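You operate a simulated robot arm through the tools that you are given. There is no shell and no other tool.

Carry out the task below with a simulated robot arm. There is one attempt and no reset: what you move stays moved.

## Task
Load the wheel whose width the foiling card names, then foil the yellow piece.
Fine: Old wheel onto the ply board. Wind the foil out into the green band. Piece back on the green mat.
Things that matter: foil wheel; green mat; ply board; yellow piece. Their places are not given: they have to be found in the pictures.

It is judged by the outcome, as a careful person would: the job done as asked, and still so three seconds after it is handed in. It fails if anything else is knocked over, pushed out of place, dropped, spilled or broken.

## Robot
A 6-joint arm with a three-finger gripper, fixed in place. Base frame: the origin is at the foot of the arm, x ahead of it, y to its left, z up. Units: mm, rad, N and s.
Its first joint turns from -2.897 to 2.897 rad. Payload 4.89 kg.
The tool frame sits at the grasp point between the pads (the TCP): z along the fingers, y along the line on which they close. The tips reach 30 mm beyond it. Largest opening 164 mm; the body of the gripper starts 125 mm behind the TCP.
Orientation is told as [roll, pitch, yaw] about the base's x, y, z axes, in that order, counted from this pose: with the fingers straight down and closing along the base's y, the tool's x points along the base's -x, its y along +y and its z along -z.

## Interface
- The arm moves only by the tool drive_tool. Its argument "commands" is a list of rows, each a list of 7 numbers: the shift along the base's x, y, z in cm, then the turn, a rotation vector about the base's x, y, z in rad, then the opening, from 0 (shut) to 1 (fully open). In form: [[x, y, z, wx, wy, wz, jaw], ...]. A call has 1 to 20 rows; each row is the pose to reach, as a shift and turn from the pose commanded when the call began. A row lasts 0.2 s, in which the tool goes at most 50 mm and 0.15 rad; a call with a longer step from one row to the next is refused whole, and so is a gripper value outside its range. A pose out of reach is approached as far as the arm can. The call stops where the force on the tool passes 40 N (or 10 N more than at its start, if that is more) or the arm is blocked; 0.2 s more then pass. The fingers move at their own pace (about 108 mm/s each) and stop on an object; they squeeze with about 35 N. The grip force told is the motor's: it shows also when the fingers shut on nothing. Time passes only in rows, and 0.2 s behind the last, so rows that repeat a pose let the fingers close. The reply holds the time, the measured pose of the TCP, the force on the tool along the base axes, the opening and the grip force, in the units named above and with some noise, with the torque about the TCP (base axes, N m) and any sound that the robot's microphone picked up, and new pictures: "show" is both (left out), scene, wrist or none.
- Cameras (640 x 400 px; columns grow to the right, rows downward): "scene" is fixed at [49.1, 652.4, 1469.8]; the picture's right is [-0.39, -0.92, 0.00], its down [-0.46, 0.20, -0.87] and it looks along [0.80, -0.34, -0.50] (base axes); focal length 356 px, centre (320, 200). "wrist" rides on the gripper at [76, -2, -152] in the tool frame; the picture's right is [0.02, 1.00, 0.00], its down [-0.88, 0.02, -0.47] and it looks along [-0.47, 0.01, 0.88] (tool axes); focal length 247 px, centre (320, 200).
- raise_lower(by): slides the trunk up (or, below 0, down) by that many mm; the arm rides with it, the base frame stays. It gives what a move gives, with no picture.
- measure_at(camera, pixels): for up to 12 pixels [column, row] of the newest picture of that camera ("zoom" is the newest enlarged one), the place [x, y, z] in the base frame of the surface seen there, good to about 2 mm. No time passes.
- enlarge(camera, box): a new picture of the part [left, top, right, bottom] of that camera's present view, enlarged. No time passes.
- close_job(): hands the job in; it is judged then, once.

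Open the gripper and draw the arm clear of the work before you hand the job in, unless the task says otherwise.

The tools are called after "Call:" by a JSON object that holds its "op" and its "data". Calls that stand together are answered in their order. drive_tool: Moves the arm, as the interface text tells. Its arguments: {"type":"object","properties":{"commands":{"type":"array","items":{"type":"array","items":{"type":"number"}}},"show":{"type":"string","enum":["both","scene","wrist","none"]}},"required":["commands"]} The other tools are called the same way: raise_lower (by) slides the trunk up or down; measure_at (camera, pixels) gives the place of the surface under pixels of a picture; enlarge (camera, box) takes an enlarged picture of a part of a camera's view; close_job () hands the job in.

At the start:

```text
time_s: 0.0
eef_pos: [515.9, 212.0, 1213.2]
tcp_rot: [0.001, 0.001, -0.002]
force: [0.0, 1.0, 0.3]
ft_torque: [-0.02, 0.01, -0.01]
opening: 163.9
finger_force: 0.0
trunk travel left (down, up): [-175.0, 215.0]
```

scene: 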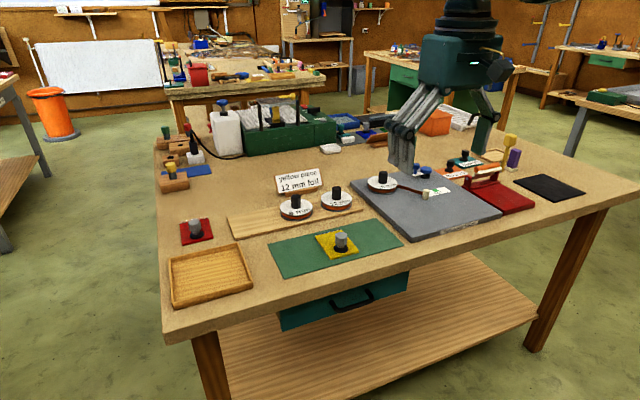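
wrist: 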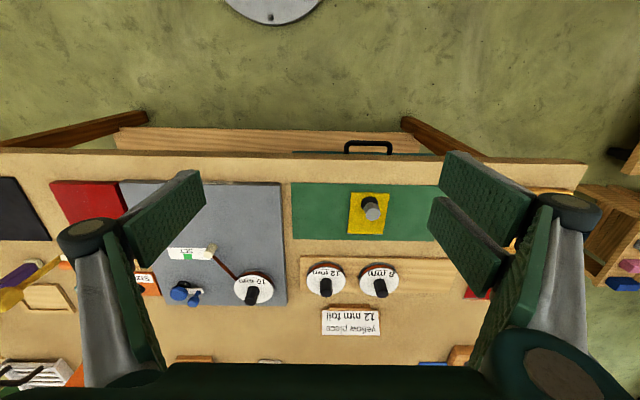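

The card near (298,182) seems to read "yellow piece 12 mm foil"; the grey machine holds a wheel at (382,182). I enlarge the relevant parts to see details.

Call:
{"op": "enlarge", "data": {"camera": "scene", "box": [340, 140, 540, 250]}}

Call:
{"op": "enlarge", "data": {"camera": "scene", "box": [220, 150, 400, 280]}}

Call:
{"op": "enlarge", "data": {"camera": "wrist", "box": [120, 170, 300, 310]}}

Call:
{"op": "enlarge", "data": {"camera": "wrist", "box": [280, 170, 460, 350]}}

```text
3.20 times, centred on (440, 195) of scene
```

zoom: 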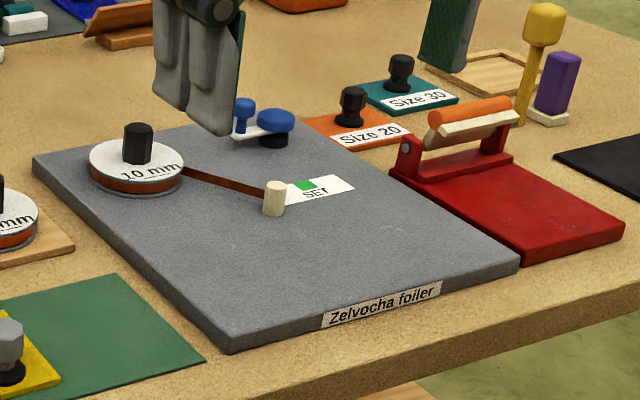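

```text
3.08 times, centred on (310, 215) of scene
```

zoom: 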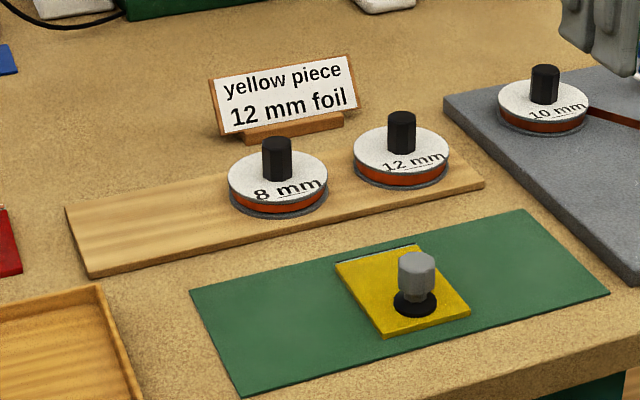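

```text
2.86 times, centred on (210, 240) of wrist
```

zoom: 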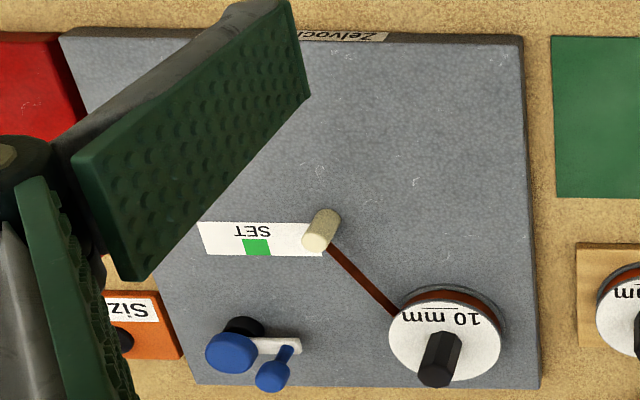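

```text
2.22 times, centred on (370, 260) of wrist
```

zoom: 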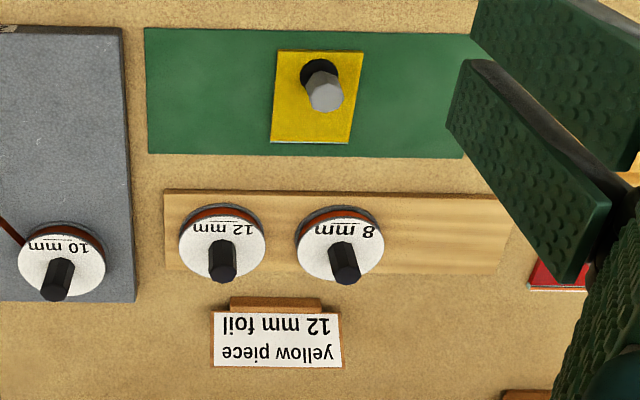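

The card names 12 mm; a 10 mm wheel is now loaded on the grey "Zelvocha foiler". I measure the key places before moving for a closer look.

Call:
{"op": "measure_at", "data": {"camera": "scene", "pixels": [[382, 176], [337, 191], [295, 200], [341, 236], [328, 250], [424, 195], [435, 191], [426, 169], [417, 170], [260, 225], [500, 195], [490, 174]]}}

Call:
{"op": "measure_at", "data": {"camera": "wrist", "pixels": [[125, 185], [280, 186], [285, 303], [165, 300], [295, 185], [292, 237], [440, 186], [300, 258], [302, 290], [430, 290], [350, 200], [385, 232]]}}

Call:
{"op": "enlarge", "data": {"camera": "scene", "box": [440, 130, 600, 230]}}

Call:
{"op": "enlarge", "data": {"camera": "scene", "box": [150, 120, 300, 320]}}

```text
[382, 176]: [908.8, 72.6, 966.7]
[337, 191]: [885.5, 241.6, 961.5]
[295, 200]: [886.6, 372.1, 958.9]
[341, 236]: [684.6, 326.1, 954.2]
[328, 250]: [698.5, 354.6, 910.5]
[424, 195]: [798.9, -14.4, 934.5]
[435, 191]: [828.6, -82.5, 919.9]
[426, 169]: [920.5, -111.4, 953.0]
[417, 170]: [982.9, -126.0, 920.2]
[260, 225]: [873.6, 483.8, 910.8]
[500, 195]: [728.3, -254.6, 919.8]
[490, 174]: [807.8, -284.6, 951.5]
```

```text
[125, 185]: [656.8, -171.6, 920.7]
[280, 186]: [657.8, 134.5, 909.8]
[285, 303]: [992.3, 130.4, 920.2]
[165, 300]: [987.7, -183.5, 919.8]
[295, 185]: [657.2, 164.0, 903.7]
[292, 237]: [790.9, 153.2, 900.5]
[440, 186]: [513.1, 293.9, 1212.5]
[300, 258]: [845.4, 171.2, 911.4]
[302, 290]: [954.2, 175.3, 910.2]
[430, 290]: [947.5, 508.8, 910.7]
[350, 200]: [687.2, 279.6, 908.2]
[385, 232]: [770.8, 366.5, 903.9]
```

```text
4.00 times, centred on (520, 180) of scene
```

zoom: 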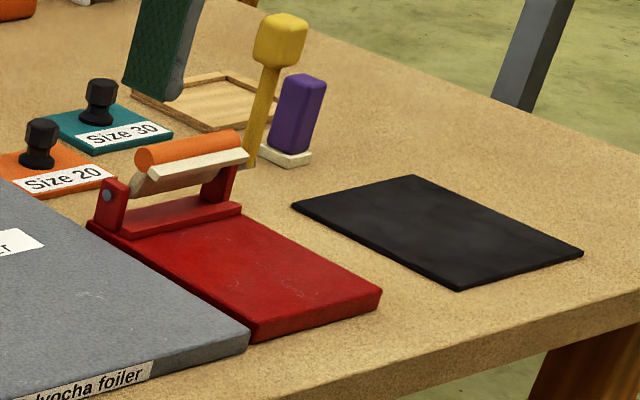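

```text
2.00 times, centred on (225, 220) of scene
```

zoom: 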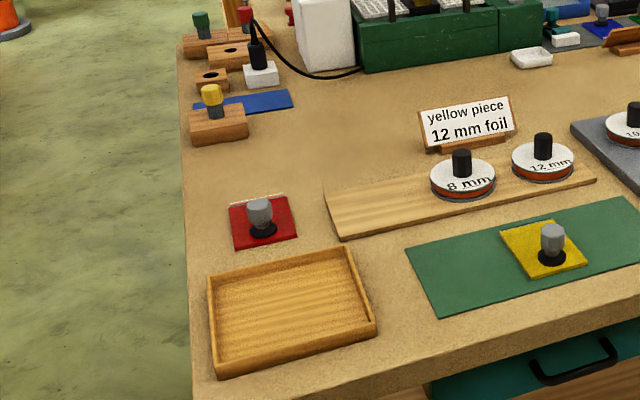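

Table top is near z=900, foiler top z≈920. I move the open gripper high over the foiler to see its parts closely.

Call:
{"op": "drive_tool", "data": {"commands": [[2.2, -3.5, -0.8, 0, 0, 0, 1], [4.4, -7, -1.6, 0, 0, 0, 1], [6.6, -10.5, -2.4, 0, 0, 0, 1], [8.8, -14, -3.2, 0, 0, 0, 1], [11, -17.5, -4, 0, 0, 0, 1], [13.2, -21, -4.8, 0, 0, 0, 1], [15.4, -24.5, -5.6, 0, 0, 0, 1], [17, -27, -6.4, 0, 0, 0, 1]]}}

```text
time_s: 1.8
eef_pos: [686.6, -56.0, 1148.3]
tcp_rot: [0.0, 0.001, 0.001]
force: [-1.1, 0.8, 0.3]
ft_torque: [-0.1, -0.17, 0.0]
opening: 164.2
finger_force: 0.0
trunk travel left (down, up): [-175.0, 215.0]
```

scene: 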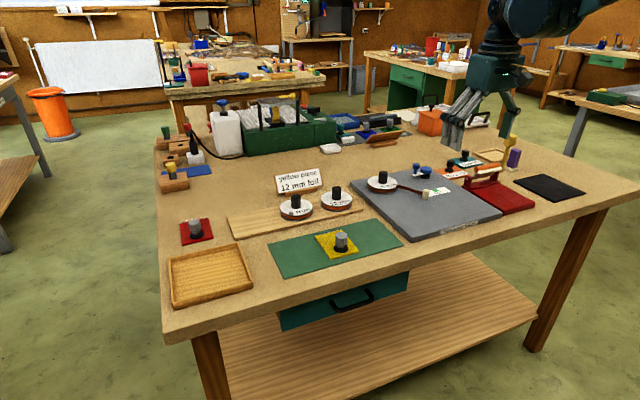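
wrist: 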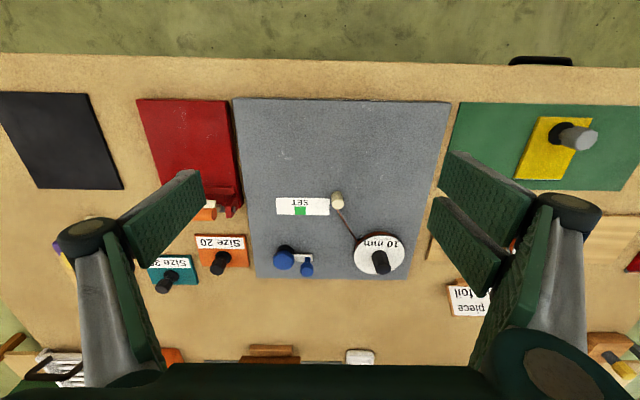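

The foiler is now in view at (340,190) with SET label, peg, crank and wheel. I enlarge it.

Call:
{"op": "enlarge", "data": {"camera": "wrist", "box": [240, 170, 440, 295]}}

Call:
{"op": "enlarge", "data": {"camera": "scene", "box": [350, 150, 470, 225]}}

Call:
{"op": "enlarge", "data": {"camera": "wrist", "box": [490, 95, 640, 189]}}

Call:
{"op": "enlarge", "data": {"camera": "scene", "box": [290, 210, 410, 285]}}

```text
3.20 times, centred on (340, 232) of wrist
```

zoom: 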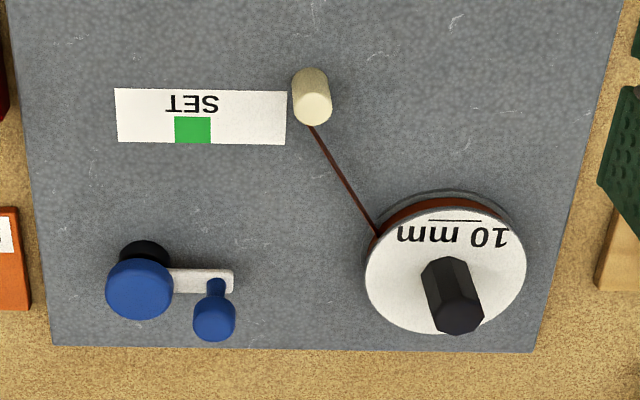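

```text
5.33 times, centred on (410, 188) of scene
```

zoom: 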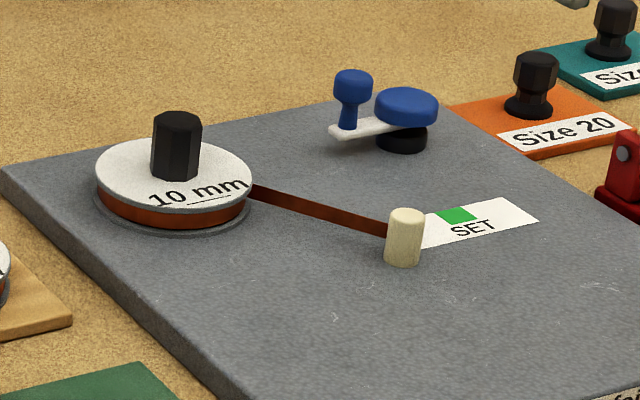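

```text
4.26 times, centred on (565, 142) of wrist
```

zoom: 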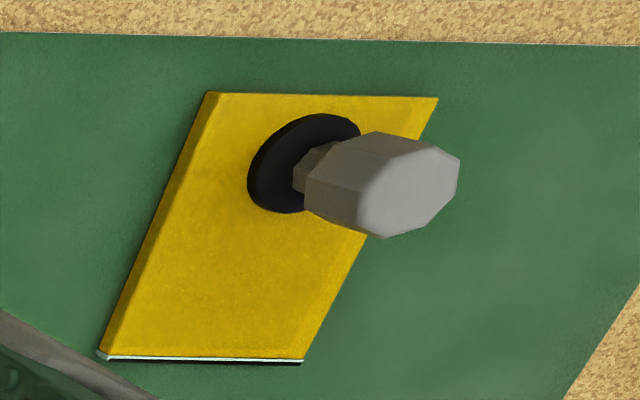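

```text
5.33 times, centred on (350, 248) of scene
```

zoom: 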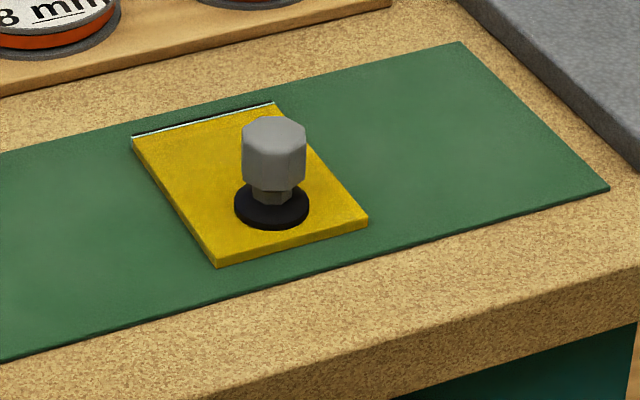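

The piece's bare (whitish) edge is its +x edge; the foil runs from the wheel to the ivory peg beside the SET label. I measure the foiler parts in a fresh zoom.

Call:
{"op": "enlarge", "data": {"camera": "wrist", "box": [240, 170, 440, 295]}}

Call:
{"op": "measure_at", "data": {"camera": "zoom", "pixels": [[138, 288], [215, 318], [312, 105], [312, 78], [117, 90], [285, 145], [176, 143], [210, 143], [176, 118], [455, 310], [470, 235], [345, 180]]}}

Call:
{"op": "measure_at", "data": {"camera": "zoom", "pixels": [[200, 285], [145, 255], [370, 275], [525, 270], [440, 335], [440, 205], [315, 130], [380, 225], [430, 200], [500, 215], [55, 345], [530, 350]]}}

```text
3.20 times, centred on (340, 232) of wrist
```

zoom: 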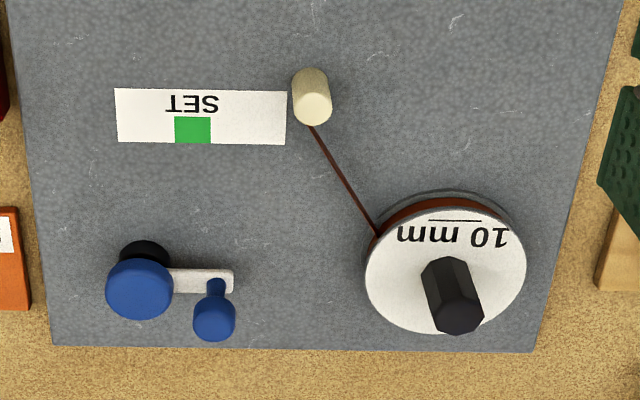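

```text
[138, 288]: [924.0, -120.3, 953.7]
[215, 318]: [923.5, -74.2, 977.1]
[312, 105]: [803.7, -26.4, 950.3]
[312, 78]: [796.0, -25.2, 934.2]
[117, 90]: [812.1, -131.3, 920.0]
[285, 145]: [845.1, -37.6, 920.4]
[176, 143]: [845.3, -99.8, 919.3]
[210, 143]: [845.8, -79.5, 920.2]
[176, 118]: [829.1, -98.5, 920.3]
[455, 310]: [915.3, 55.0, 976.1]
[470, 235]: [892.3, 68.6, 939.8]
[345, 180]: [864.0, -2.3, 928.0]
```

```text
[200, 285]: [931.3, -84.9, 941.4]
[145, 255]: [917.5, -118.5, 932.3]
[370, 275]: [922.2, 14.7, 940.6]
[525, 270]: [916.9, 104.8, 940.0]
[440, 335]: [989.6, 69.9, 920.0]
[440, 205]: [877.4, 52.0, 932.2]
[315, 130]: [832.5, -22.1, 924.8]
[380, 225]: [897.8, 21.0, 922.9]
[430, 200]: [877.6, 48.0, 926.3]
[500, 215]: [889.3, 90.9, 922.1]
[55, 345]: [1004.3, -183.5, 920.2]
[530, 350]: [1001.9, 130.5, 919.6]
```

I zoom tightly on the peg and foil, and on the crank, to see where the foil ends.

Call:
{"op": "enlarge", "data": {"camera": "wrist", "box": [270, 182, 366, 242]}}

Call:
{"op": "enlarge", "data": {"camera": "scene", "box": [395, 165, 459, 205]}}

Call:
{"op": "enlarge", "data": {"camera": "wrist", "box": [340, 215, 420, 285]}}

```text
6.67 times, centred on (318, 212) of wrist
```

zoom: 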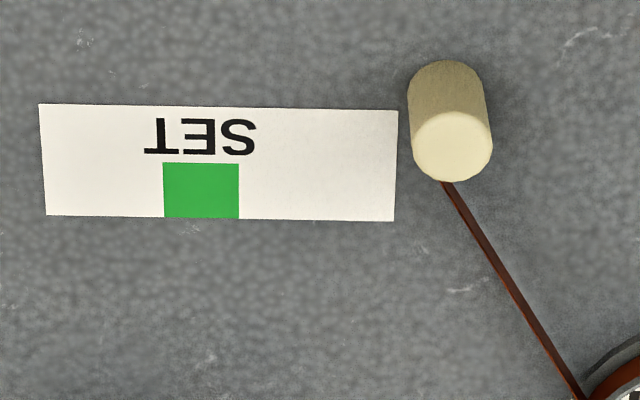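

```text
10.00 times, centred on (427, 185) of scene
```

zoom: 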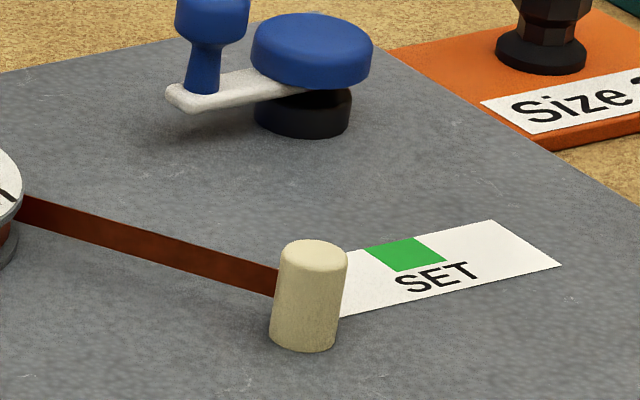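

```text
5.71 times, centred on (380, 250) of wrist
```

zoom: 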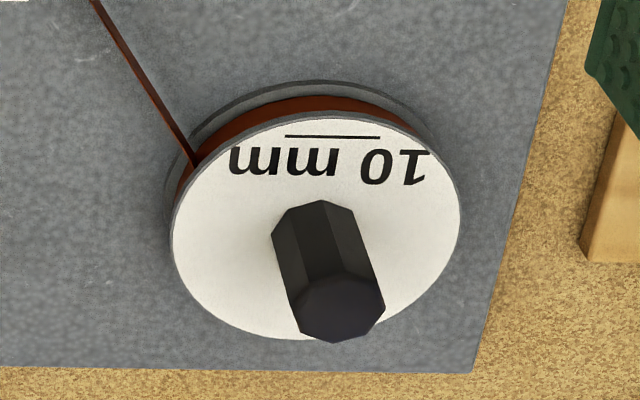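

The newest zoom shows the 10 mm wheel: knob top at (342,310), disc edge from (173,240) to (460,200). I measure points to find its centre.

Call:
{"op": "measure_at", "data": {"camera": "zoom", "pixels": [[342, 308], [300, 300], [384, 300], [340, 338], [335, 282], [178, 240], [456, 200], [300, 335], [330, 118], [320, 86], [320, 206], [283, 235]]}}

Call:
{"op": "measure_at", "data": {"camera": "scene", "pixels": [[382, 172], [337, 187], [296, 197], [341, 232]]}}

Call:
{"op": "enlarge", "data": {"camera": "scene", "box": [360, 160, 410, 200]}}

```text
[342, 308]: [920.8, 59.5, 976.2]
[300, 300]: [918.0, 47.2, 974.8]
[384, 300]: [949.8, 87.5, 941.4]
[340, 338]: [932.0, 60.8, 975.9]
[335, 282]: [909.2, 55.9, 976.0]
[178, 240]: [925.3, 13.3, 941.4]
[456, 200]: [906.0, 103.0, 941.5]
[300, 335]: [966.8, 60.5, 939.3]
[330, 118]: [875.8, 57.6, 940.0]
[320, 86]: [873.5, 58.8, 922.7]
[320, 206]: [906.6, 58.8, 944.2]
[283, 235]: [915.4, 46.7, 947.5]
```

```text
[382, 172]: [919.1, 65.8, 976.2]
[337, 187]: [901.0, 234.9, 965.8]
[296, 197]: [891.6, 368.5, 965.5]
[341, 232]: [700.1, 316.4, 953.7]
```

```text
10.00 times, centred on (385, 180) of scene
```

zoom: 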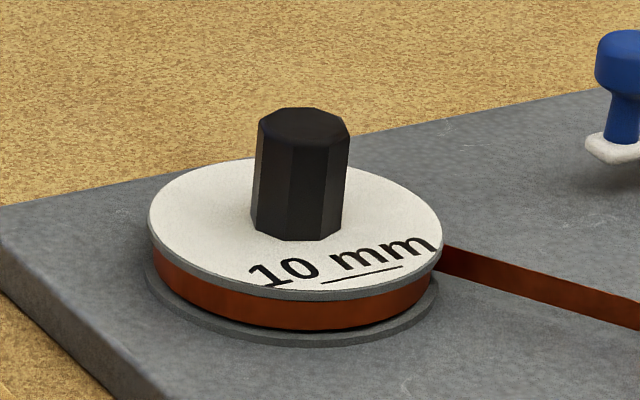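

The 10 mm wheel's centre is (921, 59.5), disc top z≈940, knob top z≈976. I move above it with the jaw partly closed.

Call:
{"op": "drive_tool", "data": {"commands": [[4, 2, -1, 0, 0, 0, 0.5], [8, 4, -2, 0, 0, 0, 0.5], [12, 6, -3, 0, 0, 0, 0.5], [16, 8, -4.5, 0, 0, 0, 0.5], [20, 10, -6, 0, 0, 0, 0.5], [23.5, 11.8, -8, 0, 0, 0, 0.5], [23.5, 11.8, -8.8, 0, 0, 0, 0.5], [23.5, 11.8, -8.8, 0, 0, 0, 0.5]]}}

```text
time_s: 3.6
eef_pos: [922.9, 60.4, 1060.3]
tcp_rot: [-0.001, 0.0, 0.001]
force: [1.0, 0.5, -1.8]
ft_torque: [-0.03, 0.13, 0.01]
opening: 82.2
finger_force: 0.0
trunk travel left (down, up): [-175.0, 215.0]
```

scene: 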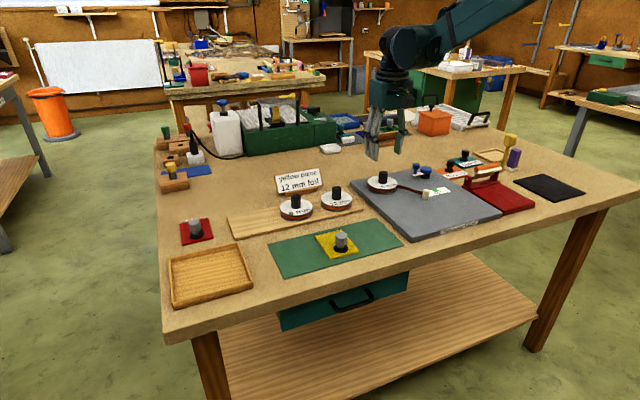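
wrist: 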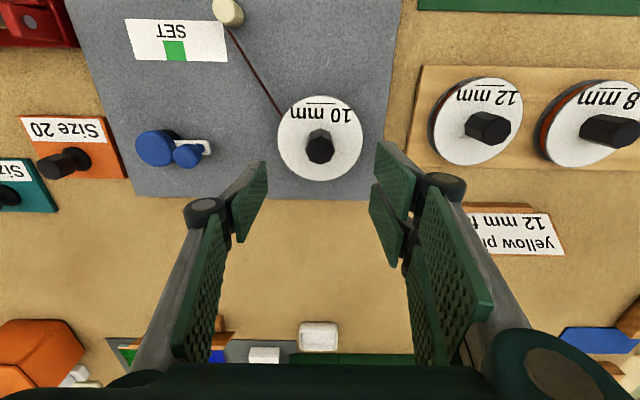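

The knob top is seen at (320,148) in the wrist view. I re-measure it from this nearer view.

Call:
{"op": "enlarge", "data": {"camera": "wrist", "box": [270, 85, 370, 185]}}

Call:
{"op": "measure_at", "data": {"camera": "wrist", "pixels": [[320, 150], [308, 150], [332, 150], [320, 162], [320, 139], [280, 140], [361, 140], [320, 180], [320, 97]]}}

Call:
{"op": "measure_at", "data": {"camera": "wrist", "pixels": [[497, 130], [477, 163], [520, 90], [633, 130], [410, 140], [425, 70], [615, 165]]}}

```text
4.00 times, centred on (320, 135) of wrist
```

zoom: 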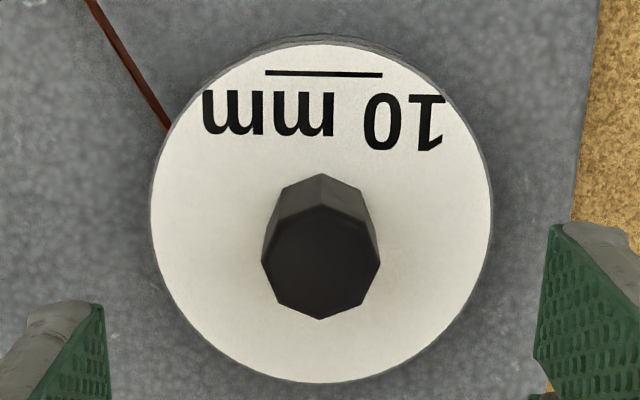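

```text
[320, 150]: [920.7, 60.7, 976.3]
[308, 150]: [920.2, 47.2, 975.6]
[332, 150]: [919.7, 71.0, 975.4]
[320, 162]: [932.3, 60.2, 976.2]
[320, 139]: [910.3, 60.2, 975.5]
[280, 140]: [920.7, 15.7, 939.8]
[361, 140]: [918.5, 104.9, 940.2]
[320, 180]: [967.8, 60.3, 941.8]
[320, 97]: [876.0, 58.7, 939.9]
```

```text
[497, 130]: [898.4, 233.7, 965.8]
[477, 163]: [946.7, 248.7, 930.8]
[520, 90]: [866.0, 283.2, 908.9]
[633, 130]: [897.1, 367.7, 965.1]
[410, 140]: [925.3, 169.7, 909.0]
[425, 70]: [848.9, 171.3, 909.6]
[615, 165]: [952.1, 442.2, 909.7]
```

Wheel centre confirmed at (921, 60); knob octagon vertices point along x and y, so I yaw 0.39 rad to meet flats and descend to just above the disc.

Call:
{"op": "drive_tool", "data": {"commands": [[-0.1, 0, -1.5, 0, 0, 0.13, 0.5], [-0.1, 0, -3.5, 0, 0, 0.26, 0.5], [-0.1, 0, -5.5, 0, 0, 0.393, 0.5], [-0.1, 0, -7.2, 0, 0, 0.393, 0.5], [-0.1, 0, -8.6, 0, 0, 0.393, 0.5], [-0.1, 0, -8.6, 0, 0, 0.393, 0.5]]}}

```text
time_s: 5.0
eef_pos: [922.4, 59.7, 975.3]
tcp_rot: [0.001, 0.0, 0.391]
force: [0.2, 0.3, -0.7]
ft_torque: [-0.01, -0.01, -0.01]
opening: 82.0
finger_force: 0.1
trunk travel left (down, up): [-175.0, 215.0]
```

scene: 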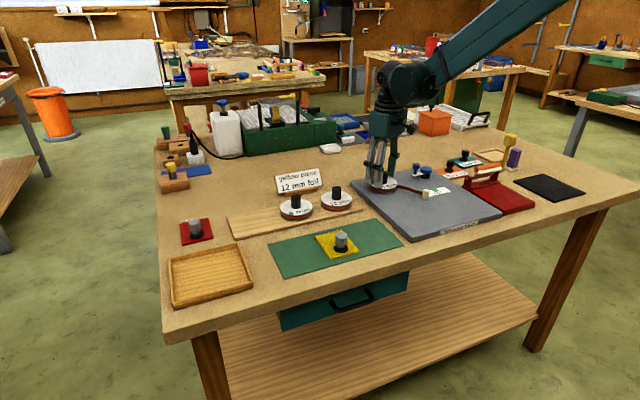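
wrist: 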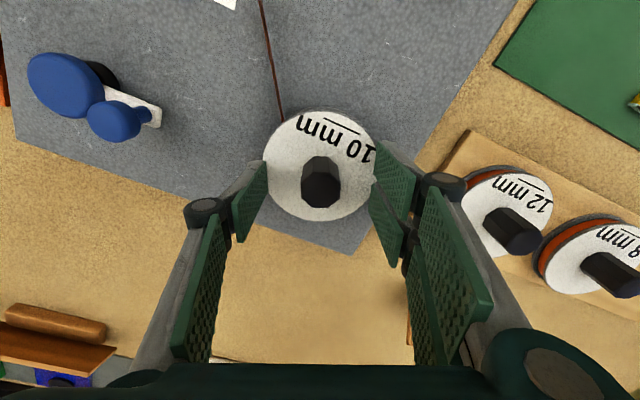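

The knob at (320,185) is between the pads, tips clear of the disc. I close the jaw.

Call:
{"op": "drive_tool", "data": {"commands": [[0, 0, 0, 0, 0, 0, 0], [0, 0, 0, 0, 0, 0, 0], [0, 0, 0, 0, 0, 0, 0], [0, 0, 0, 0, 0, 0, 0]], "show": "wrist"}}

```text
time_s: 6.0
eef_pos: [921.1, 59.0, 974.7]
tcp_rot: [0.0, -0.002, 0.393]
force: [-1.0, 1.4, 0.7]
ft_torque: [0.05, 0.02, 0.02]
opening: 28.4
finger_force: 34.8
trunk travel left (down, up): [-175.0, 215.0]
```

wrist: 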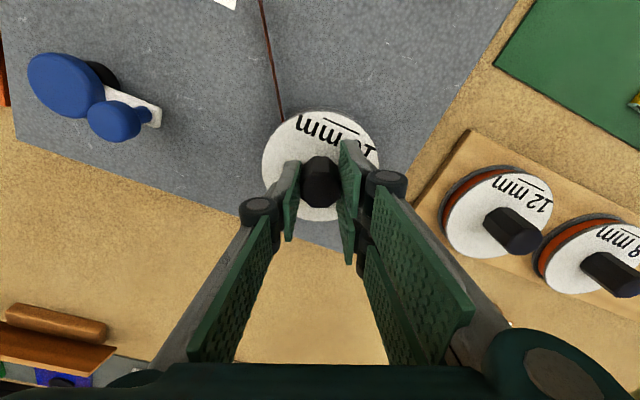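

Gripped at 28 mm opening with 35 N. I lift slowly straight up off the spindle.

Call:
{"op": "drive_tool", "data": {"commands": [[0, 0, 0.5, 0, 0, 0, 0], [0, 0, 1.5, 0, 0, 0, 0], [0, 0, 3, 0, 0, 0, 0], [0, 0, 5, 0, 0, 0, 0], [0, 0, 7, 0, 0, 0, 0], [0, 0, 9, 0, 0, 0, 0], [0, 0, 9, 0, 0, 0, 0]]}}

```text
time_s: 7.6
eef_pos: [921.5, 60.6, 1064.4]
tcp_rot: [0.0, 0.0, 0.393]
force: [-0.1, -0.1, -2.3]
ft_torque: [0.01, -0.04, 0.02]
opening: 28.5
finger_force: 35.0
trunk travel left (down, up): [-175.0, 215.0]
```

scene: 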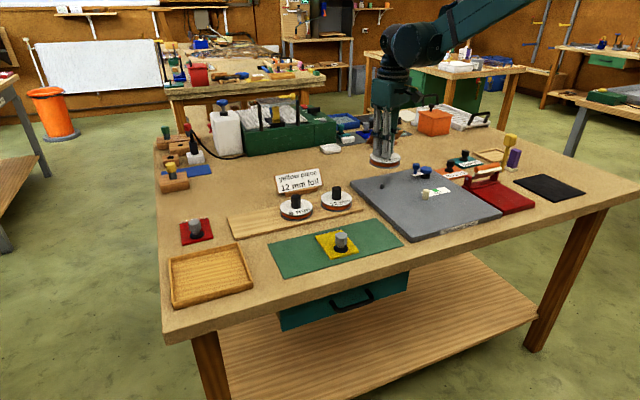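
wrist: 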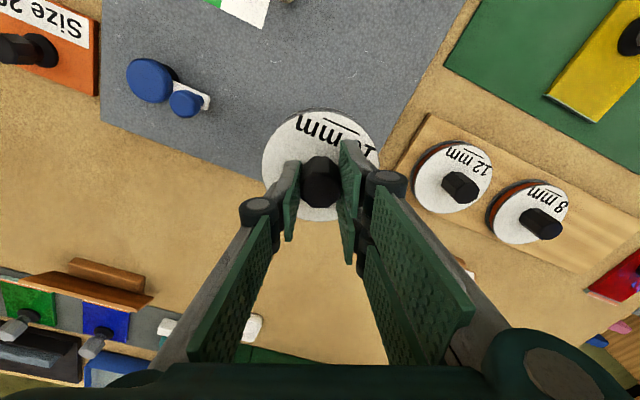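

The wheel is off and the spindle stub shows at scene (382,186). I look at the spindle and measure the ply board's free end.

Call:
{"op": "enlarge", "data": {"camera": "scene", "box": [350, 165, 414, 205]}}

Call:
{"op": "measure_at", "data": {"camera": "scene", "pixels": [[230, 219], [237, 235], [362, 207], [255, 225], [280, 222], [273, 214], [382, 183], [382, 188], [323, 203], [281, 214]]}}

Call:
{"op": "enlarge", "data": {"camera": "scene", "box": [215, 170, 375, 250]}}

```text
10.00 times, centred on (382, 185) of scene
```

zoom: 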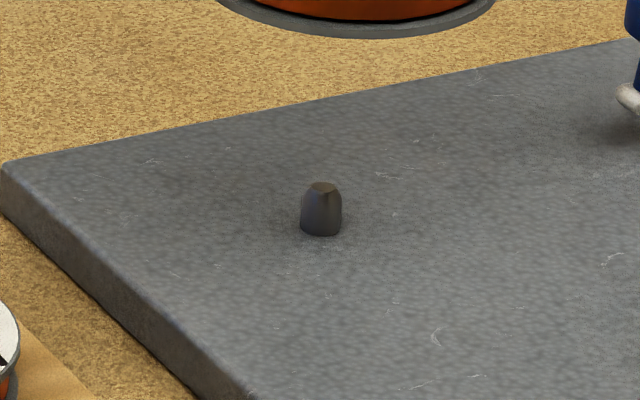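

```text
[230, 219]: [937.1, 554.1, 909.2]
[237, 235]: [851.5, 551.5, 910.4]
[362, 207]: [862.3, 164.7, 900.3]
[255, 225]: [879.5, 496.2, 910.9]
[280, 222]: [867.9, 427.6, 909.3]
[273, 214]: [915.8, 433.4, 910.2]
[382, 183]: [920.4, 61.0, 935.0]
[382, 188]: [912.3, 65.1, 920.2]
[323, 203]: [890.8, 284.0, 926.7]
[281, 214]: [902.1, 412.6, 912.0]
```

```text
4.00 times, centred on (295, 210) of scene
```

zoom: 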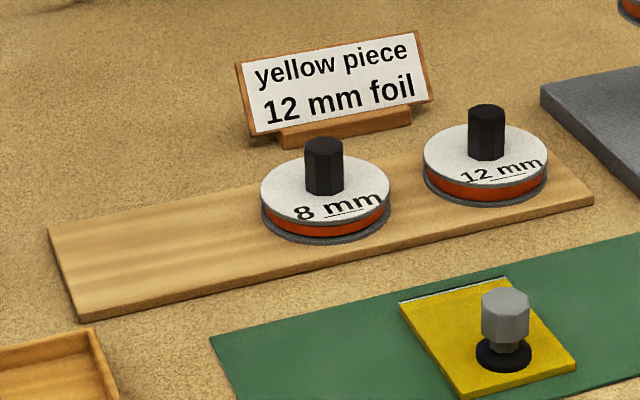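

Spindle at (921,61), top z≈936. The free end of the ply board is near (899,480), beyond the nominal reach (r≈1018), so I carry the wheel over there high and see how far the arm can go.

Call:
{"op": "drive_tool", "data": {"commands": [[0, 2, 2, 0, 0, 0, 0], [-0.2, 6, 4, 0, 0, 0, 0], [-0.5, 10.5, 5, 0, 0, 0, 0], [-0.8, 15, 5, 0, 0, 0, 0], [-1.1, 19.5, 5, 0, 0, 0, 0], [-1.4, 24, 5, 0, 0, 0, 0], [-1.7, 28.5, 5, 0, 0, 0, 0], [-2, 33, 5, 0, 0, 0, 0], [-2.1, 37.5, 5, 0, 0, 0, 0], [-2.2, 42, 5, 0, 0, 0, 0], [-2.2, 42, 5, 0, 0, 0, 0]]}}

```text
time_s: 10.0
eef_pos: [898.5, 480.7, 1115.3]
tcp_rot: [-0.001, 0.0, 0.393]
force: [0.2, 0.6, -2.1]
ft_torque: [-0.09, 0.0, -0.02]
opening: 28.3
finger_force: 34.9
trunk travel left (down, up): [-175.0, 215.0]
```

scene: 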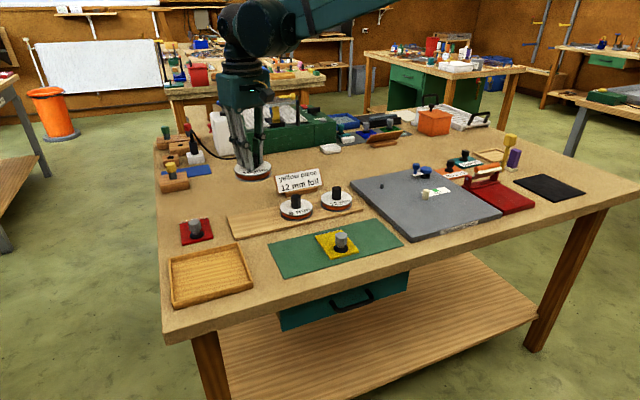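
wrist: 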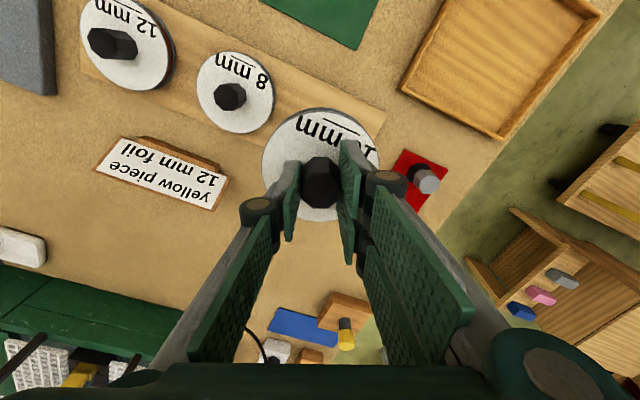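

The arm reached (898.5, 480.7) with the tool vertical. I lower the trunk by 100 mm to gain reach at board height.

Call:
{"op": "raise_lower", "data": {"by": -100}}

```text
time_s: 11.3
eef_pos: [898.7, 479.2, 1014.4]
tcp_rot: [0.0, -0.002, 0.393]
force: [0.3, -0.6, -2.0]
ft_torque: [0.03, 0.0, -0.02]
opening: 28.4
finger_force: 35.4
trunk travel left (down, up): [-75.0, 315.0]
```

TCP now at z=1014; the wheel should rest at TCP z≈964.5. I go down to 5 mm above and check.

Call:
{"op": "drive_tool", "data": {"commands": [[0.2, 0, -1.5, 0, 0, 0, 0], [0.2, 0, -3, 0, 0, 0, 0], [0.2, 0, -4.3, 0, 0, 0, 0], [0.2, 0, -4.3, 0, 0, 0, 0]]}}

```text
time_s: 12.3
eef_pos: [900.2, 480.1, 972.5]
tcp_rot: [0.001, 0.0, 0.393]
force: [-0.1, 0.5, -1.9]
ft_torque: [0.02, 0.0, 0.01]
opening: 28.2
finger_force: 34.8
trunk travel left (down, up): [-75.0, 315.0]
```

scene: 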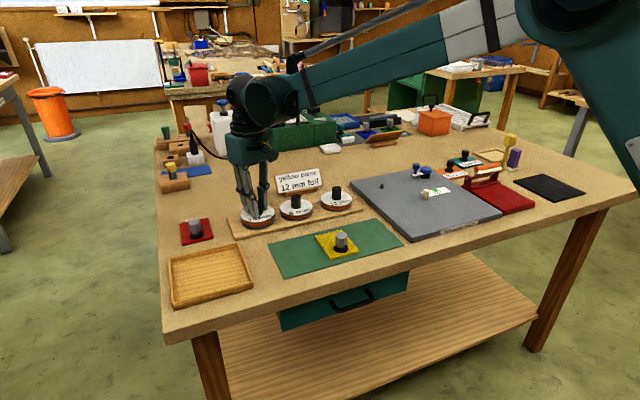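
wrist: 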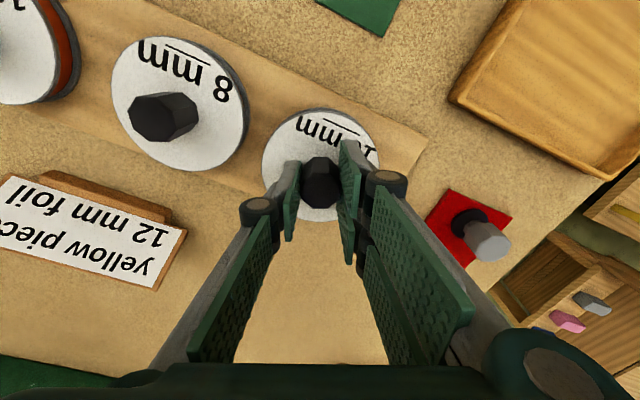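

Good clearance to the 8 mm wheel. I lower the last 8 mm gently and watch the force.

Call:
{"op": "drive_tool", "data": {"commands": [[0, 0, -0.3, 0, 0, 0, 0], [0, 0, -0.5, 0, 0, 0, 0], [0, 0, -0.7, 0, 0, 0, 0], [0, 0, -0.8, 0, 0, 0, 0], [0, 0, -0.8, 0, 0, 0, 0]], "show": "none"}}

```text
time_s: 13.5
eef_pos: [901.7, 478.8, 964.3]
tcp_rot: [-0.001, -0.002, 0.393]
force: [7.7, 4.7, 21.7]
ft_torque: [-0.01, 0.07, -0.02]
opening: 28.1
finger_force: 34.7
trunk travel left (down, up): [-75.0, 315.0]
```

The wheel is resting (21.7 N upward). I ease 1 mm, open the jaw to about 70 mm and lift away.

Call:
{"op": "drive_tool", "data": {"commands": [[0, 0, 0.1, 0, 0, 0, 0], [0, 0, 0.1, 0, 0, 0, 0.42], [0, 0, 0.1, 0, 0, 0, 0.42], [0, 0, 0.1, 0, 0, 0, 0.42], [0, 0, 2, 0, 0, 0, 0.42], [0, 0, 5, 0, 0, 0, 0.42], [0, 0, 9, 0, 0, 0, 0.42], [0, 0, 10, 0, 0, 0, 0.42]]}}

```text
time_s: 15.3
eef_pos: [901.9, 479.0, 1065.0]
tcp_rot: [0.0, -0.001, 0.393]
force: [0.0, -1.0, -0.4]
ft_torque: [-0.04, 0.05, -0.02]
opening: 69.0
finger_force: 0.1
trunk travel left (down, up): [-75.0, 315.0]
```

scene: 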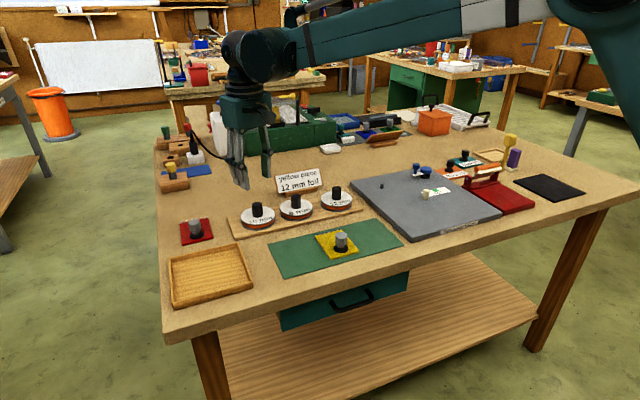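
wrist: 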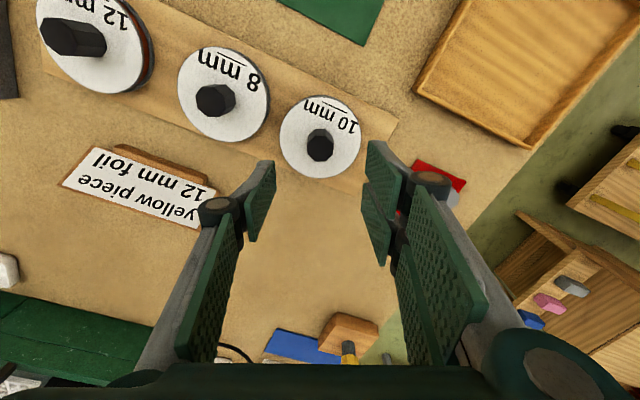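

The 10 mm wheel sits on the ply board. Now I move over the 12 mm wheel near (899,236).

Call:
{"op": "drive_tool", "data": {"commands": [[0, -4.5, 0, 0, 0, 0, 0.5], [0, -9, 0, 0, 0, 0, 0.5], [-0.1, -13.5, 0, 0, 0, 0, 0.5], [-0.2, -18, 0, 0, 0, 0, 0.5], [-0.3, -22, 0, 0, 0, 0, 0.5], [-0.3, -24.3, 0, 0, 0, 0, 0.5], [-0.3, -24.3, 0, 0, 0, 0, 0.5]]}}

```text
time_s: 16.9
eef_pos: [898.3, 236.0, 1064.3]
tcp_rot: [0.0, 0.0, 0.394]
force: [-0.6, -0.1, -0.3]
ft_torque: [-0.01, -0.02, 0.01]
opening: 82.3
finger_force: 0.0
trunk travel left (down, up): [-75.0, 315.0]
```

scene: 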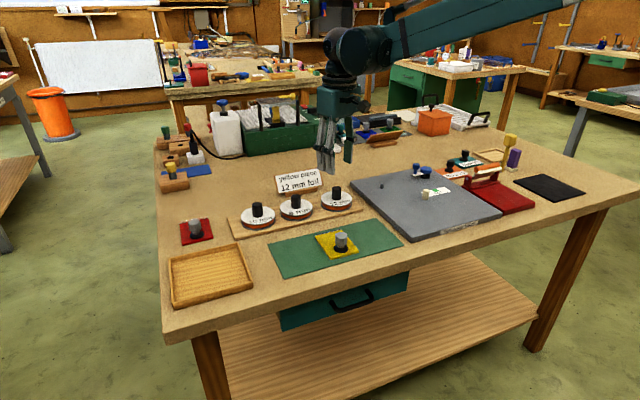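
wrist: 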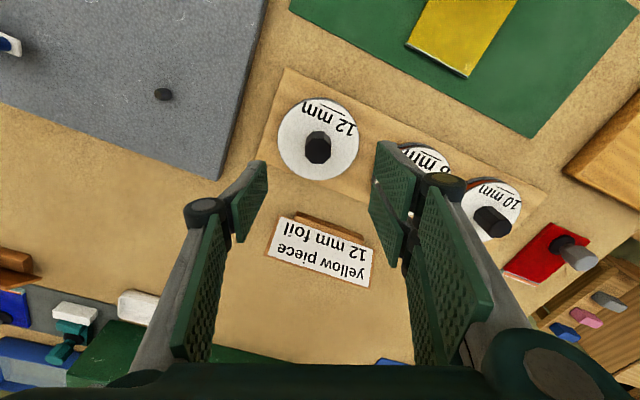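

The 12 mm wheel's knob is at (318,150). I zoom in and measure its centre, plus the spindle at (163,95).

Call:
{"op": "enlarge", "data": {"camera": "wrist", "box": [270, 85, 370, 185]}}

Call:
{"op": "measure_at", "data": {"camera": "zoom", "pixels": [[312, 260], [160, 220], [477, 220], [320, 375], [320, 75], [275, 260], [352, 260], [312, 225], [312, 295]]}}

Call:
{"op": "measure_at", "data": {"camera": "wrist", "pixels": [[163, 92], [163, 97], [156, 95], [169, 95], [163, 101]]}}

```text
4.00 times, centred on (320, 135) of wrist
```

zoom: 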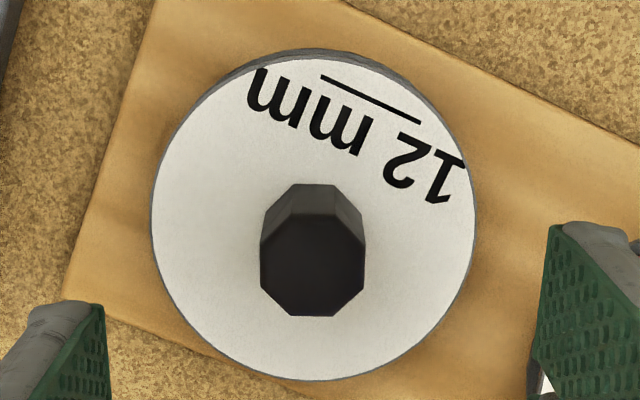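

```text
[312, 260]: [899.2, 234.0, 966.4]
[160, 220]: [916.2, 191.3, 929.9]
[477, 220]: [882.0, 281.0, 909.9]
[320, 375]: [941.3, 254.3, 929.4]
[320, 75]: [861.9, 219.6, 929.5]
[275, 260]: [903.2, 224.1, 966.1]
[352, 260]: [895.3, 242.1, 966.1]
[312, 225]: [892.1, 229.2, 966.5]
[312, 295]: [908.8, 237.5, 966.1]
```

```text
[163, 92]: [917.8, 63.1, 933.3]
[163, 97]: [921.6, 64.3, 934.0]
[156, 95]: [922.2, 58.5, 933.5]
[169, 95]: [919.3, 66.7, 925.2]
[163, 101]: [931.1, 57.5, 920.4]
```

Knob centre (900,234), flats facing the pads. I descend with a shift of +1.7/-2 mm.

Call:
{"op": "drive_tool", "data": {"commands": [[0.1, -0.2, -2.5, 0, 0, 0, 0.5], [0.17, -0.2, -5, 0, 0, 0, 0.5], [0.17, -0.2, -7.5, 0, 0, 0, 0.5], [0.17, -0.2, -9.2, 0, 0, 0, 0.5], [0.17, -0.2, -9.9, 0, 0, 0, 0.5], [0.17, -0.2, -9.9, 0, 0, 0, 0.5]], "show": "wrist"}}

```text
time_s: 18.3
eef_pos: [899.5, 234.8, 965.4]
tcp_rot: [0.002, 0.001, 0.392]
force: [0.8, -0.3, -0.5]
ft_torque: [0.02, 0.03, -0.01]
opening: 81.9
finger_force: 0.1
trunk travel left (down, up): [-75.0, 315.0]
```

wrist: 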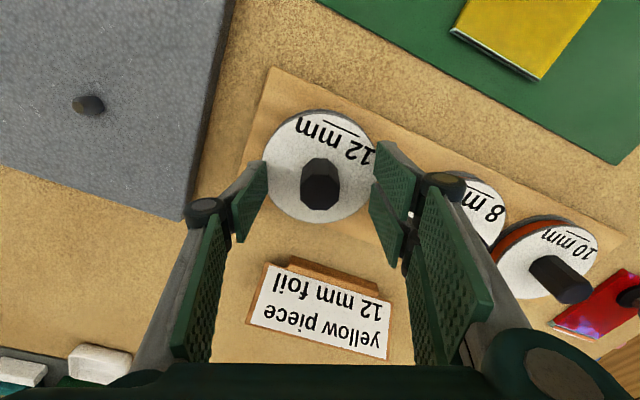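

The knob at (320,190) is centred between the pads. I close on it and lift it 12 cm.

Call:
{"op": "drive_tool", "data": {"commands": [[0, 0, 0, 0, 0, 0, 0], [0, 0, 0, 0, 0, 0, 0], [0, 0, 0, 0, 0, 0, 0], [0, 0, 0, 0, 0, 0, 0], [0, 0, 1, 0, 0, 0, 0], [0, 0, 3, 0, 0, 0, 0], [0, 0, 6, 0, 0, 0, 0], [0, 0, 9, 0, 0, 0, 0], [0, 0, 12, 0, 0, 0, 0], [0, 0, 12, 0, 0, 0, 0]]}}

```text
time_s: 20.5
eef_pos: [898.5, 234.6, 1084.1]
tcp_rot: [0.0, 0.0, 0.392]
force: [-0.6, -0.4, -1.3]
ft_torque: [0.02, -0.04, 0.04]
opening: 28.2
finger_force: 35.0
trunk travel left (down, up): [-75.0, 315.0]
```

scene: 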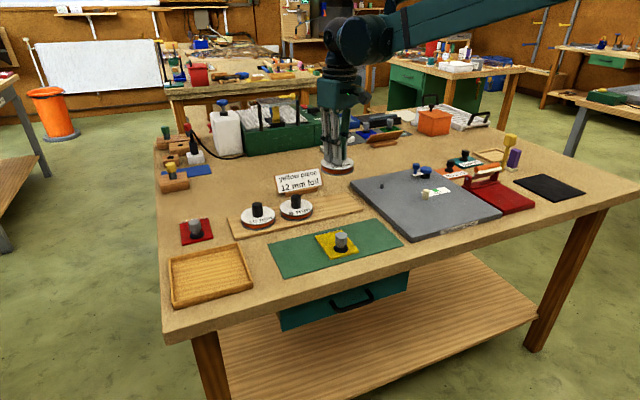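
wrist: 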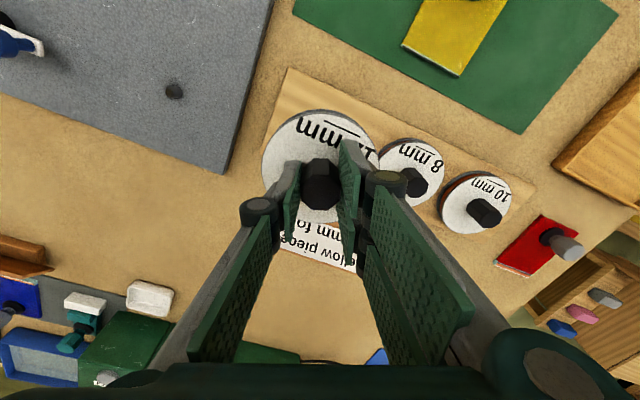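

The 12 mm wheel is held. I carry it to above the spindle at (921,60), keeping the bottom above the spindle tip.

Call:
{"op": "drive_tool", "data": {"commands": [[0.5, -4, 0, 0, 0, 0, 0], [1, -8, 0, 0, 0, 0, 0], [1.5, -12, 0, 0, 0, 0, 0], [2, -16, 0, 0, 0, 0, 0], [2.2, -17.45, -2, 0, 0, 0, 0], [2.2, -17.45, -5, 0, 0, 0, 0], [2.2, -17.45, -7.8, 0, 0, 0, 0], [2.2, -17.45, -7.8, 0, 0, 0, 0]]}}

Call:
{"op": "enlarge", "data": {"camera": "scene", "box": [350, 150, 414, 190]}}

Call:
{"op": "drive_tool", "data": {"commands": [[0, 0, 0, 0, 0, 0, 0]], "show": "none"}}

Call:
{"op": "drive_tool", "data": {"commands": [[0, 0, 0, 0, 0, 0, 0]], "show": "none"}}

```text
time_s: 22.3
eef_pos: [921.8, 59.2, 1006.4]
tcp_rot: [0.0, 0.0, 0.393]
force: [0.5, 0.5, -2.0]
ft_torque: [0.01, -0.03, 0.02]
opening: 27.9
finger_force: 34.9
trunk travel left (down, up): [-75.0, 315.0]
```

scene: 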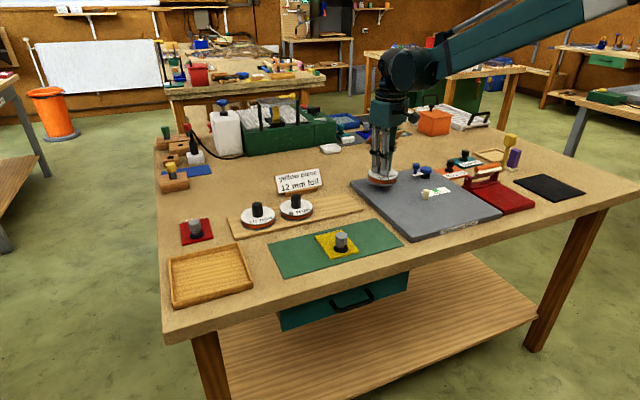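
wrist: 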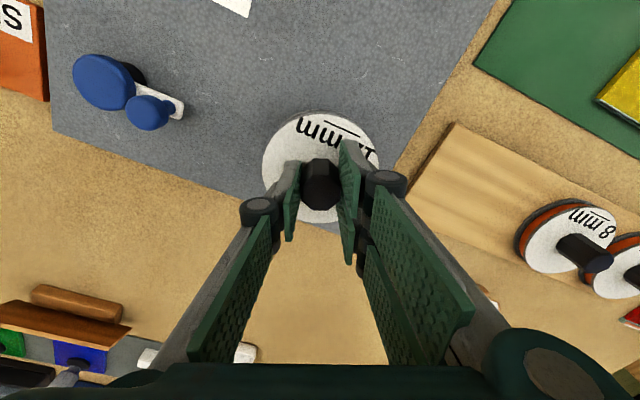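

```text
10.00 times, centred on (382, 170) of scene
```

zoom: 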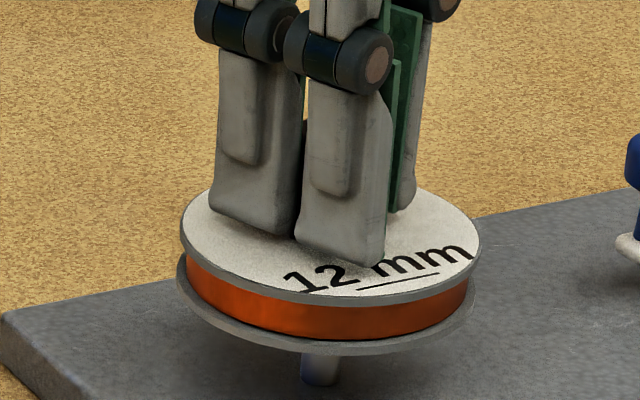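

```text
time_s: 22.7
eef_pos: [921.9, 60.7, 1006.3]
tcp_rot: [-0.001, 0.0, 0.394]
force: [-0.3, 0.3, -0.8]
ft_torque: [0.01, 0.0, -0.01]
opening: 28.2
finger_force: 34.8
trunk travel left (down, up): [-75.0, 315.0]
```

```text
time_s: 23.1
eef_pos: [922.3, 59.1, 1006.5]
tcp_rot: [0.0, 0.0, 0.392]
force: [-1.1, -0.3, -2.0]
ft_torque: [0.02, -0.03, -0.02]
opening: 28.0
finger_force: 35.3
trunk travel left (down, up): [-75.0, 315.0]
```

Spindle seen right under the wheel at zoom (318,365). TCP mean is (922,59.7); I shift -0.8 mm in x and go down slowly, watching for contact near z≈990.

Call:
{"op": "drive_tool", "data": {"commands": [[-0.08, 0, -0.6, 0, 0, 0, 0], [-0.08, 0, -1.2, 0, 0, 0, 0], [-0.08, 0, -1.6, 0, 0, 0, 0], [-0.08, 0, -1.9, 0, 0, 0, 0], [-0.08, 0, -2.2, 0, 0, 0, 0], [-0.08, 0, -2.2, 0, 0, 0, 0]]}}

Call:
{"op": "enlarge", "data": {"camera": "scene", "box": [350, 155, 414, 195]}}

```text
time_s: 24.5
eef_pos: [919.8, 60.2, 984.3]
tcp_rot: [0.002, 0.001, 0.392]
force: [-0.5, -0.5, -1.8]
ft_torque: [0.0, 0.02, -0.03]
opening: 28.1
finger_force: 34.9
trunk travel left (down, up): [-75.0, 315.0]
```

scene: 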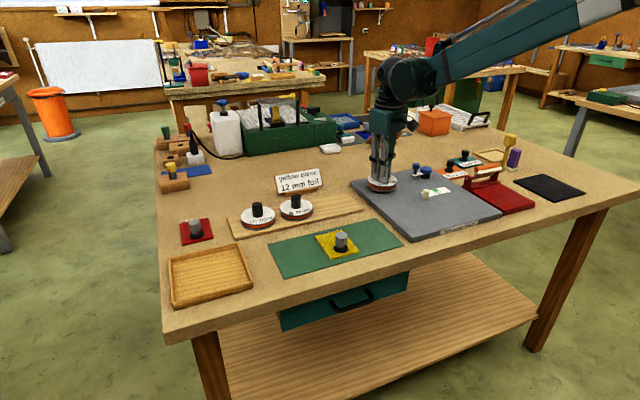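
wrist: 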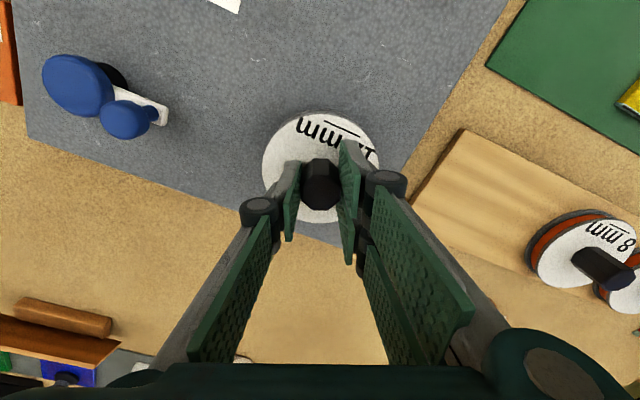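

```text
10.00 times, centred on (382, 175) of scene
```

zoom: 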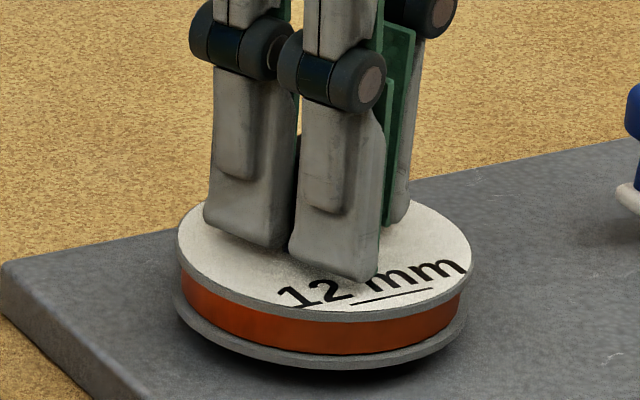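

At z=984 there is no contact force, so the hole has passed over the spindle tip. I lower the remaining 9–10 mm.

Call:
{"op": "drive_tool", "data": {"commands": [[0, 0, -0.3, 0, 0, 0, 0], [0, 0, -0.6, 0, 0, 0, 0], [0, 0, -0.8, 0, 0, 0, 0], [0, 0, -0.95, 0, 0, 0, 0], [0, 0, -0.95, 0, 0, 0, 0]], "show": "wrist"}}

```text
time_s: 25.7
eef_pos: [919.9, 60.9, 975.1]
tcp_rot: [0.001, 0.0, 0.391]
force: [-0.2, 0.3, -1.6]
ft_torque: [0.0, -0.01, -0.02]
opening: 28.2
finger_force: 34.8
trunk travel left (down, up): [-75.0, 315.0]
```

wrist: 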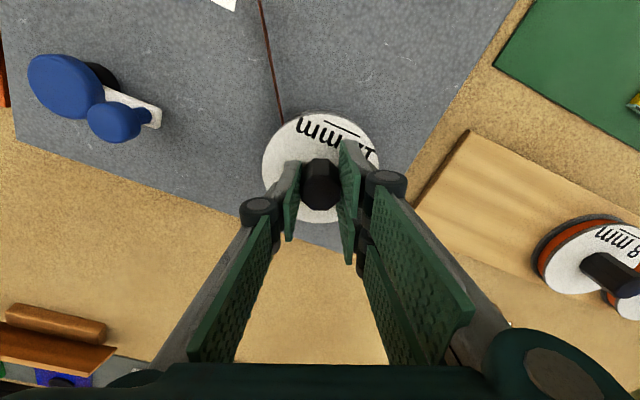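

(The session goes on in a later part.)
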